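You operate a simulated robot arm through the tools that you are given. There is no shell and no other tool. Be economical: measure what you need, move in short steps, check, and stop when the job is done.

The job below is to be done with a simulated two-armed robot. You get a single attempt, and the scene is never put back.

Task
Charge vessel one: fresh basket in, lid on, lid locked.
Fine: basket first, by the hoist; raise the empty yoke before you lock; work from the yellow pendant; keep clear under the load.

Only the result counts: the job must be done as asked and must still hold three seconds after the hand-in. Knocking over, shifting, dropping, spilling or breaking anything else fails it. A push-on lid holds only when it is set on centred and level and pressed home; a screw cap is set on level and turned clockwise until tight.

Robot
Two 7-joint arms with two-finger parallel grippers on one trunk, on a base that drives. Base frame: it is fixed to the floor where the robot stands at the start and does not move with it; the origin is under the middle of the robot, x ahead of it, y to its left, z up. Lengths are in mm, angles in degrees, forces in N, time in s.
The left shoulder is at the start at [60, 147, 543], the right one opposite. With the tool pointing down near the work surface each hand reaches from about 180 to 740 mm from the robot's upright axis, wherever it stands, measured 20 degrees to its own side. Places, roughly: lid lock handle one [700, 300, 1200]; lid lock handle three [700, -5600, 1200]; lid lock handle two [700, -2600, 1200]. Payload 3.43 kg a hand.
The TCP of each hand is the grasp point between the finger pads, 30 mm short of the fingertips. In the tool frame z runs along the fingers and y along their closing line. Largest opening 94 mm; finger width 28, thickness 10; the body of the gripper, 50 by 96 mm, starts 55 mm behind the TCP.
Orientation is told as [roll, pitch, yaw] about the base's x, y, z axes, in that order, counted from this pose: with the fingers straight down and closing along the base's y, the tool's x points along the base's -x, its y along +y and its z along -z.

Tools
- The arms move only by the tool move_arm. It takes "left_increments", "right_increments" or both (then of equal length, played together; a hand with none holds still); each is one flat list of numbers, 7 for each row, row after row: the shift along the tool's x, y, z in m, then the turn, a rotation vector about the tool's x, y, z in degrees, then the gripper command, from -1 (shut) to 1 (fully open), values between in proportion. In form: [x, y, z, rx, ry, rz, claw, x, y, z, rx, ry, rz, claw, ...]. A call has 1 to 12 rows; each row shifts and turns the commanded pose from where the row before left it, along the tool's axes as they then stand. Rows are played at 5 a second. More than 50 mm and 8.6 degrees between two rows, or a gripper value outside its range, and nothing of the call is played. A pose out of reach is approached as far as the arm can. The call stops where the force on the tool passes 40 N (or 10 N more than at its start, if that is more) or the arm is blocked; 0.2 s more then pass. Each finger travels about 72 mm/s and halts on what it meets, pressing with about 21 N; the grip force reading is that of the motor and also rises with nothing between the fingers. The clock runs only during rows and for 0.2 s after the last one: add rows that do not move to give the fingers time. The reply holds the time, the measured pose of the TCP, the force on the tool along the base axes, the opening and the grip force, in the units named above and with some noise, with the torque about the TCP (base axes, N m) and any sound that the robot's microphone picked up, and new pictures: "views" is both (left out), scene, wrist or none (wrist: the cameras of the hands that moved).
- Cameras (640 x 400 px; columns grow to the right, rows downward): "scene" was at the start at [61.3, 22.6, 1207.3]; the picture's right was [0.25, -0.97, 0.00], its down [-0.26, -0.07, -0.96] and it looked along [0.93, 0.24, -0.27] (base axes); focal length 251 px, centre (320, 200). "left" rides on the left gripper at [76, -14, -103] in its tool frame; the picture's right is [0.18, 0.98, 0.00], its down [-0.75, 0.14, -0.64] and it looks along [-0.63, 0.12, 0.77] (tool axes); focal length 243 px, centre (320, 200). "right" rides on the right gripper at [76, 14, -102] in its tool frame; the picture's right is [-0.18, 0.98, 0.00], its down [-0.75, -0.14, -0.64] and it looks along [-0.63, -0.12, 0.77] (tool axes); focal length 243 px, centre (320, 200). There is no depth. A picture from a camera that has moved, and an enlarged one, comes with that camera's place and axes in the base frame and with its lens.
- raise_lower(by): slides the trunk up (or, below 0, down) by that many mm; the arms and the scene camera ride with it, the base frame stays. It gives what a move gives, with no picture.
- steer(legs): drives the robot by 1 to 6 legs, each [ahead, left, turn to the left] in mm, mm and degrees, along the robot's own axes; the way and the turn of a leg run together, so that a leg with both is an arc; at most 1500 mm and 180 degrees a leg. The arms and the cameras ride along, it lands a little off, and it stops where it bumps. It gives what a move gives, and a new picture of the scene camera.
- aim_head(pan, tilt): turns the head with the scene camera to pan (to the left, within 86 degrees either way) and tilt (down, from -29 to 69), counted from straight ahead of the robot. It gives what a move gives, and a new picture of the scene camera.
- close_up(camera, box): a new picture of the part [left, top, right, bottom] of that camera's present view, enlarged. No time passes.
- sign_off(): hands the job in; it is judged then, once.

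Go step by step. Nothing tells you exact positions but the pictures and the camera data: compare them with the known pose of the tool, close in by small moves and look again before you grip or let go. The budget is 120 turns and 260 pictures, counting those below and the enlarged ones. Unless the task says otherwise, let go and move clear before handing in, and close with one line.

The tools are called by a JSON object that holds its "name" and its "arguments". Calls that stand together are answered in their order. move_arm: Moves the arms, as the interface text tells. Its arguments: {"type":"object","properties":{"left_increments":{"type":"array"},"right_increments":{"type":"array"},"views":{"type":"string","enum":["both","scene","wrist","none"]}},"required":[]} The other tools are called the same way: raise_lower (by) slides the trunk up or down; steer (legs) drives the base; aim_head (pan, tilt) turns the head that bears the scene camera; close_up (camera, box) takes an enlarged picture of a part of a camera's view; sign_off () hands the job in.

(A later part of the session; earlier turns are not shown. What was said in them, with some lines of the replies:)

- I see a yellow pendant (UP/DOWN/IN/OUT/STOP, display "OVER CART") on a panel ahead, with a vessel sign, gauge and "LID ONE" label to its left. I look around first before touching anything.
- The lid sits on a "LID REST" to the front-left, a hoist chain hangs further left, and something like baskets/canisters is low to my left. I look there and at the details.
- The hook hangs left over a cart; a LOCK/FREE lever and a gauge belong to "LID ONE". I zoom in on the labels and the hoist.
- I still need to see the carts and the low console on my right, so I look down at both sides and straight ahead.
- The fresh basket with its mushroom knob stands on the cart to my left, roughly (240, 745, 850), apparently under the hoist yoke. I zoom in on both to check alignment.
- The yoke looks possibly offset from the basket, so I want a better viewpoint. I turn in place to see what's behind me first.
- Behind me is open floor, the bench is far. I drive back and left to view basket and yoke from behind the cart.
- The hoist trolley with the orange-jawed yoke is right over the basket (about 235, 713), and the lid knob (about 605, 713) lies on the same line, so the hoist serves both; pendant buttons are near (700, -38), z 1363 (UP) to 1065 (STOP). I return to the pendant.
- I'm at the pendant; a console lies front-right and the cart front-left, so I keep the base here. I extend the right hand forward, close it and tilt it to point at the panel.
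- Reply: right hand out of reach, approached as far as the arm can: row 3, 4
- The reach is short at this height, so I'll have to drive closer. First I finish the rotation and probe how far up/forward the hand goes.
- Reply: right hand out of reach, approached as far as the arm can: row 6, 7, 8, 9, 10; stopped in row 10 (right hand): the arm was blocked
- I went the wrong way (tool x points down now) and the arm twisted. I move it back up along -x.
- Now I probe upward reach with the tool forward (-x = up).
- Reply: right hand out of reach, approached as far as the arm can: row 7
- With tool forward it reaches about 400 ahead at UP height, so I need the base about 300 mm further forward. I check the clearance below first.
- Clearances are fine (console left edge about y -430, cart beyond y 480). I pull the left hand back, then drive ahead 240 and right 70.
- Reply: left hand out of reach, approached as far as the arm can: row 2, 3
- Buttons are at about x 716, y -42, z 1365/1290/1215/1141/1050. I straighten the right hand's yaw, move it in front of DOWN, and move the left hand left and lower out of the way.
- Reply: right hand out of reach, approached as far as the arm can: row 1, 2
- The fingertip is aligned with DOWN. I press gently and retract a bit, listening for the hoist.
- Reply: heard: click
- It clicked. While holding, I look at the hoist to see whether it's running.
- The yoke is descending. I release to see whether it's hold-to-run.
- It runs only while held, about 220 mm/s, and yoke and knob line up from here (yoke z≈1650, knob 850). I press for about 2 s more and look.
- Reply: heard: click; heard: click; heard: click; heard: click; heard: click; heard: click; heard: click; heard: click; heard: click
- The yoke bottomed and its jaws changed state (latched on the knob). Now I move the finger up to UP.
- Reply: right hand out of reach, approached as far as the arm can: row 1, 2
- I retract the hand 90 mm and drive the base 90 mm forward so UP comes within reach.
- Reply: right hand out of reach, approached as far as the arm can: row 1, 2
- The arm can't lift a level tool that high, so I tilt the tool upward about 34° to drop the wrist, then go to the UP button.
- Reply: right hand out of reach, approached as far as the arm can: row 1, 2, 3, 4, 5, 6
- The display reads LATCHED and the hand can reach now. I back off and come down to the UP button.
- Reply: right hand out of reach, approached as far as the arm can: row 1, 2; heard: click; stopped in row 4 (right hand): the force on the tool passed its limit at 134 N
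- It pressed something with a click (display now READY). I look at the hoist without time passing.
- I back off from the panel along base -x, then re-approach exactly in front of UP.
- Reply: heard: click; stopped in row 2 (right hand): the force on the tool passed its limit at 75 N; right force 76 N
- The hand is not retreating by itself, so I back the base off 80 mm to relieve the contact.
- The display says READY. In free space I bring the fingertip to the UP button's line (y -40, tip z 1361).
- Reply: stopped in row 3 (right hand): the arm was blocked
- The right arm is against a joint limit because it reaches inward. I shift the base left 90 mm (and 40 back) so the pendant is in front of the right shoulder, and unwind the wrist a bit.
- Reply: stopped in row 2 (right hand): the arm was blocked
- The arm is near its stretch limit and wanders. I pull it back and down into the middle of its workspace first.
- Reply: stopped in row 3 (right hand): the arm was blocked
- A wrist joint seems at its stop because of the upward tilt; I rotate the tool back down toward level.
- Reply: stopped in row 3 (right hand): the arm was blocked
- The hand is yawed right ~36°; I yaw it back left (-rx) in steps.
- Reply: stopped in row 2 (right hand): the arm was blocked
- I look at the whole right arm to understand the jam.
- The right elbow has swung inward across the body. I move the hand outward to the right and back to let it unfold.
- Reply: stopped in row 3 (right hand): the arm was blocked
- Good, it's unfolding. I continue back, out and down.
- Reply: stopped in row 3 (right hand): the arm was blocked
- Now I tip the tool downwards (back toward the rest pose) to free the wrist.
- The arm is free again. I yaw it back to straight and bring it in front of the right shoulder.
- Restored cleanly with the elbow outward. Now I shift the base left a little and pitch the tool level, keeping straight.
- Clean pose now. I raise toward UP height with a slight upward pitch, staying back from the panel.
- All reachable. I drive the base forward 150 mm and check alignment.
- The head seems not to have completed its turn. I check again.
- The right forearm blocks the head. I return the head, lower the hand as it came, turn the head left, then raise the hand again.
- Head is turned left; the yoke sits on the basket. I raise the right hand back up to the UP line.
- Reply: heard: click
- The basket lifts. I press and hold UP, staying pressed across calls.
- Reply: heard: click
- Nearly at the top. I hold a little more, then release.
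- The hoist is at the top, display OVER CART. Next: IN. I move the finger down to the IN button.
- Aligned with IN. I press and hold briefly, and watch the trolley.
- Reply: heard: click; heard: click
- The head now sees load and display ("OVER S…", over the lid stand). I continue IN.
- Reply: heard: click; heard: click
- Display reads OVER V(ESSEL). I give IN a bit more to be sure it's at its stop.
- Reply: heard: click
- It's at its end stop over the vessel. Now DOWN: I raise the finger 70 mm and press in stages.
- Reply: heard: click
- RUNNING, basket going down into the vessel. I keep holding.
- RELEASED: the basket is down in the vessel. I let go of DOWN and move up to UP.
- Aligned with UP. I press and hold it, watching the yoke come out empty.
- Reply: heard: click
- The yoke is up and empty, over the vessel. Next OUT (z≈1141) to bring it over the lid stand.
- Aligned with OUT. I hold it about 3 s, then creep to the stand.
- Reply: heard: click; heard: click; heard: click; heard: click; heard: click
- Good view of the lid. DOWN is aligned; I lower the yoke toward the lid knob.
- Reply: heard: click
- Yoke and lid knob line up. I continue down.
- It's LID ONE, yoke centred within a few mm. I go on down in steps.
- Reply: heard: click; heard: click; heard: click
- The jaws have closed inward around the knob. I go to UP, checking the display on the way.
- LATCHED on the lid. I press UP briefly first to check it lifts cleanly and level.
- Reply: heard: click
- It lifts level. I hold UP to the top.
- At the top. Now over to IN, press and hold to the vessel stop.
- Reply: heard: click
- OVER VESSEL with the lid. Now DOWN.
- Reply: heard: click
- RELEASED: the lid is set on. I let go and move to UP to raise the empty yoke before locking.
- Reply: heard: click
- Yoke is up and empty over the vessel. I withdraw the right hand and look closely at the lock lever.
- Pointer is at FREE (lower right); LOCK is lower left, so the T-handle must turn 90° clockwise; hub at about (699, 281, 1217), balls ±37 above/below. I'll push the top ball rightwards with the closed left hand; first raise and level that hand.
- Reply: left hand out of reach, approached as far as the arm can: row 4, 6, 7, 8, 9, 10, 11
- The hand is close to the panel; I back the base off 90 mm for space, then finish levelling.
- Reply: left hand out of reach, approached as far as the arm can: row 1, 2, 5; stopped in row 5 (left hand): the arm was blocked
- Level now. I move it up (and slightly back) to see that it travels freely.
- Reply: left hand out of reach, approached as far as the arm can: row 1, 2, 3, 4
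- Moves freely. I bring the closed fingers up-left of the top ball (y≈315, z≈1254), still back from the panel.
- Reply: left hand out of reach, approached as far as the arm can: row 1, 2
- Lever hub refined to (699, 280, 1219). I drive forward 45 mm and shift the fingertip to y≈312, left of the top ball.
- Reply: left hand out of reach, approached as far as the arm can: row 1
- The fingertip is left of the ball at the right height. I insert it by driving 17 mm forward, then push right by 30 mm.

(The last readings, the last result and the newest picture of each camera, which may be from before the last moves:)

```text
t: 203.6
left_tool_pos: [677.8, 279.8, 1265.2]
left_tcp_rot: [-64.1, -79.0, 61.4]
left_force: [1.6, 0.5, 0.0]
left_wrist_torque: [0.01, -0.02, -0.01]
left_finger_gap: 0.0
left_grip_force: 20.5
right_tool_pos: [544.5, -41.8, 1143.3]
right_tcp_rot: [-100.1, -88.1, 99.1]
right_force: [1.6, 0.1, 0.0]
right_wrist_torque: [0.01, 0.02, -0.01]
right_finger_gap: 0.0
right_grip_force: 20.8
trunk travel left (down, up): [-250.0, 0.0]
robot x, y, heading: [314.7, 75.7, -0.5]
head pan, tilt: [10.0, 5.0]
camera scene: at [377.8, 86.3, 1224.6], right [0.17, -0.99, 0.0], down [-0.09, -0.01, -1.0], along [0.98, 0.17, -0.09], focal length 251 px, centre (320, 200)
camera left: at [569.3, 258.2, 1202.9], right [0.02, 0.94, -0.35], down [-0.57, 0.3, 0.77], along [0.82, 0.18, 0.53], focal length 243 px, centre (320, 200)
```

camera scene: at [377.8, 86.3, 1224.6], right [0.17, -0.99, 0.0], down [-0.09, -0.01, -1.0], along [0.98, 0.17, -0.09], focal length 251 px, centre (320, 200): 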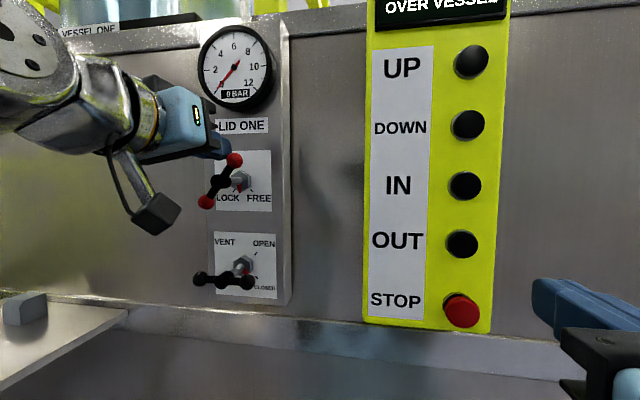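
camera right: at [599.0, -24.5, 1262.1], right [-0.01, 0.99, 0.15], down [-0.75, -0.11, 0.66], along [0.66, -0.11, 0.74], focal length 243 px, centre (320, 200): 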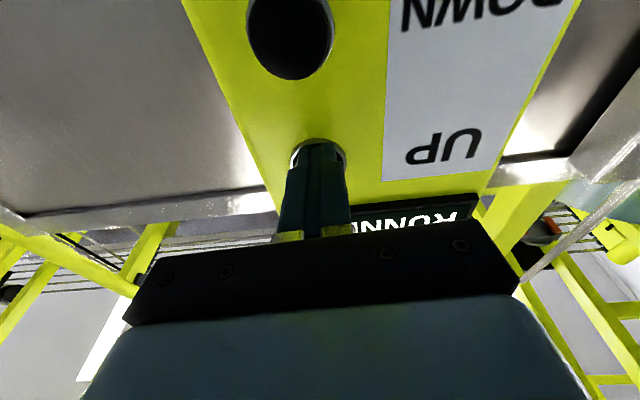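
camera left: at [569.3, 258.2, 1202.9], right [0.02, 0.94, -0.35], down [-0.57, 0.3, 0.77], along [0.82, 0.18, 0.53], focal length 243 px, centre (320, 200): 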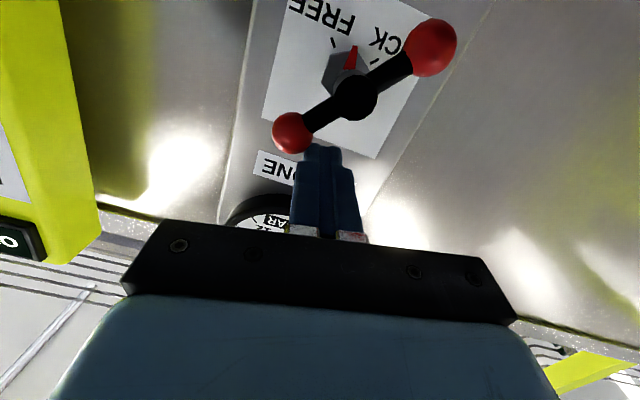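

It turns nicely (pointer passing 6 o'clock). I continue right and then down along the arc.

{"name": "move_arm", "arguments": {"left_increments": [0.004, -0.018, 0, 0, 0, 0, -1, 0.013, -0.014, 0, 0, 0, 0, -1, 0.012, -0.002, 0, 0, 0, 0, -1, 0, 0, 0, 0, 0, 0, -1], "views": "both"}}

```text
t: 204.6
left_tool_pos: [675.7, 241.5, 1246.1]
left_tcp_rot: [-65.4, -79.2, 63.0]
left_force: [10.3, 1.7, 27.4]
left_wrist_torque: [0.06, -0.7, 0.0]
left_finger_gap: 0.0
left_grip_force: 21.1
right_tool_pos: [542.8, -43.0, 1142.3]
right_tcp_rot: [-100.2, -88.3, 99.3]
right_force: [0.0, -0.1, -0.6]
right_wrist_torque: [0.01, -0.02, 0.0]
right_finger_gap: 0.1
right_grip_force: 20.9
trunk travel left (down, up): [-250.0, 0.0]
robot x, y, heading: [317.0, 68.9, -0.3]
head pan, tilt: [10.0, 5.0]
camera scene: at [377.9, 85.7, 1225.0], right [0.17, -0.99, 0.0], down [-0.09, -0.01, -1.0], along [0.98, 0.17, -0.09], focal length 251 px, centre (320, 200)
camera left: at [565.4, 219.8, 1182.8], right [0.02, 0.94, -0.35], down [-0.57, 0.3, 0.77], along [0.82, 0.18, 0.54], focal length 243 px, centre (320, 200)
```

scene: 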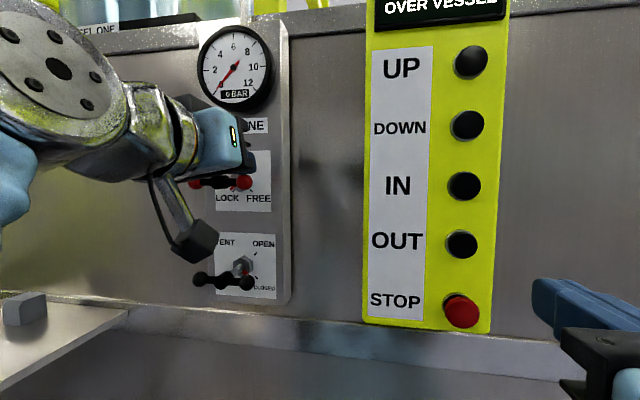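
left: 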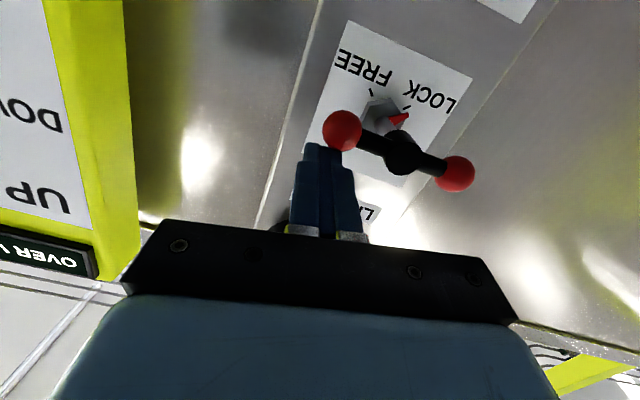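

The pointer is on LOCK and the lever is at its stop. I lift the finger off, back away, and check.

{"name": "move_arm", "arguments": {"left_increments": [-0.02, 0, 0, 0, 0, 0, -1, 0, 0, -0.02, 0, 0, 0, -1], "views": "none"}}

{"name": "steer", "arguments": {"legs": [[-150, 0, 0]]}}

{"name": "close_up", "arguments": {"camera": "left", "box": [200, 0, 520, 200]}}

```text
t: 205.2
left_tool_pos: [657.9, 245.0, 1263.7]
left_tcp_rot: [-63.2, -78.9, 60.7]
left_force: [1.0, -0.7, 0.0]
left_wrist_torque: [-0.03, -0.02, 0.01]
left_finger_gap: 0.3
left_grip_force: 21.3
right_tool_pos: [543.0, -41.1, 1143.9]
right_tcp_rot: [-100.1, -88.1, 99.0]
right_force: [-0.5, -0.2, -0.4]
right_wrist_torque: [-0.01, 0.01, 0.02]
right_finger_gap: 0.0
right_grip_force: 21.0
trunk travel left (down, up): [-250.0, 0.0]
robot x, y, heading: [314.7, 72.0, -0.6]
head pan, tilt: [10.0, 5.0]
```

```text
t: 206.6
left_tool_pos: [505.2, 246.9, 1264.2]
left_tcp_rot: [-63.8, -79.0, 61.2]
left_force: [1.2, 0.7, 0.1]
left_wrist_torque: [-0.01, -0.02, 0.03]
left_finger_gap: 0.0
left_grip_force: 21.0
right_tool_pos: [393.2, -40.2, 1143.0]
right_tcp_rot: [-100.2, -88.2, 99.1]
right_force: [0.7, 0.1, -0.3]
right_wrist_torque: [0.0, -0.01, 0.0]
right_finger_gap: 0.0
right_grip_force: 20.9
trunk travel left (down, up): [-250.0, 0.0]
robot x, y, heading: [168.3, 73.8, -0.4]
head pan, tilt: [10.0, 5.0]
camera scene: at [227.5, 87.0, 1224.6], right [0.17, -0.99, 0.0], down [-0.09, -0.01, -1.0], along [0.98, 0.17, -0.09], focal length 251 px, centre (320, 200)
```

scene: 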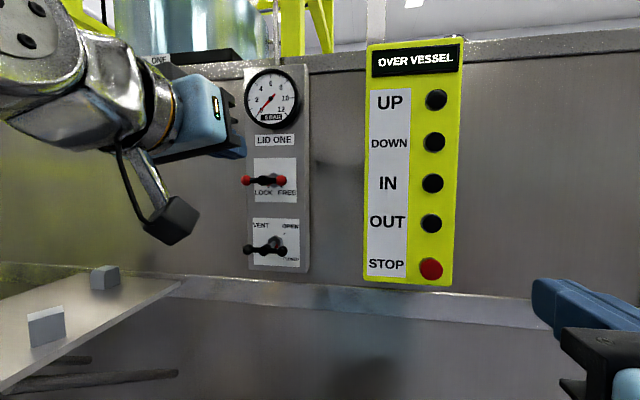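

```text
2.00 times, centred on (360, 100) of left
camera zoom: at [396.2, 225.3, 1201.9], right [0.02, 0.94, -0.35], down [-0.56, 0.3, 0.77], along [0.82, 0.18, 0.53], focal length 485 px, centre (240, 400)
```

zoom: 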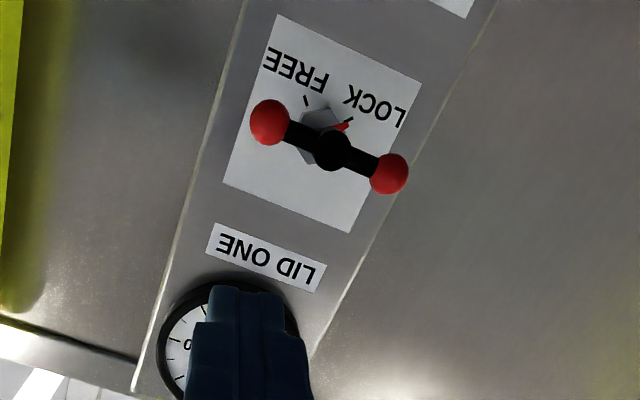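

The lever is horizontal with its pointer on LOCK. The yoke is empty, raised and over the vessel, and both hands are clear, so I hand in.

{"name": "sign_off", "arguments": {}}

```text
The job is handed in.
```

Vessel one is charged: I lowered the LOT 8 basket in by the hoist, then the lid on, raised the empty yoke, and turned the lid lock to LOCK. The rim hid the seated basket and lid from the camera, so I relied on the pendant showing RELEASED each time and the yoke coming up empty. I have handed the job in.
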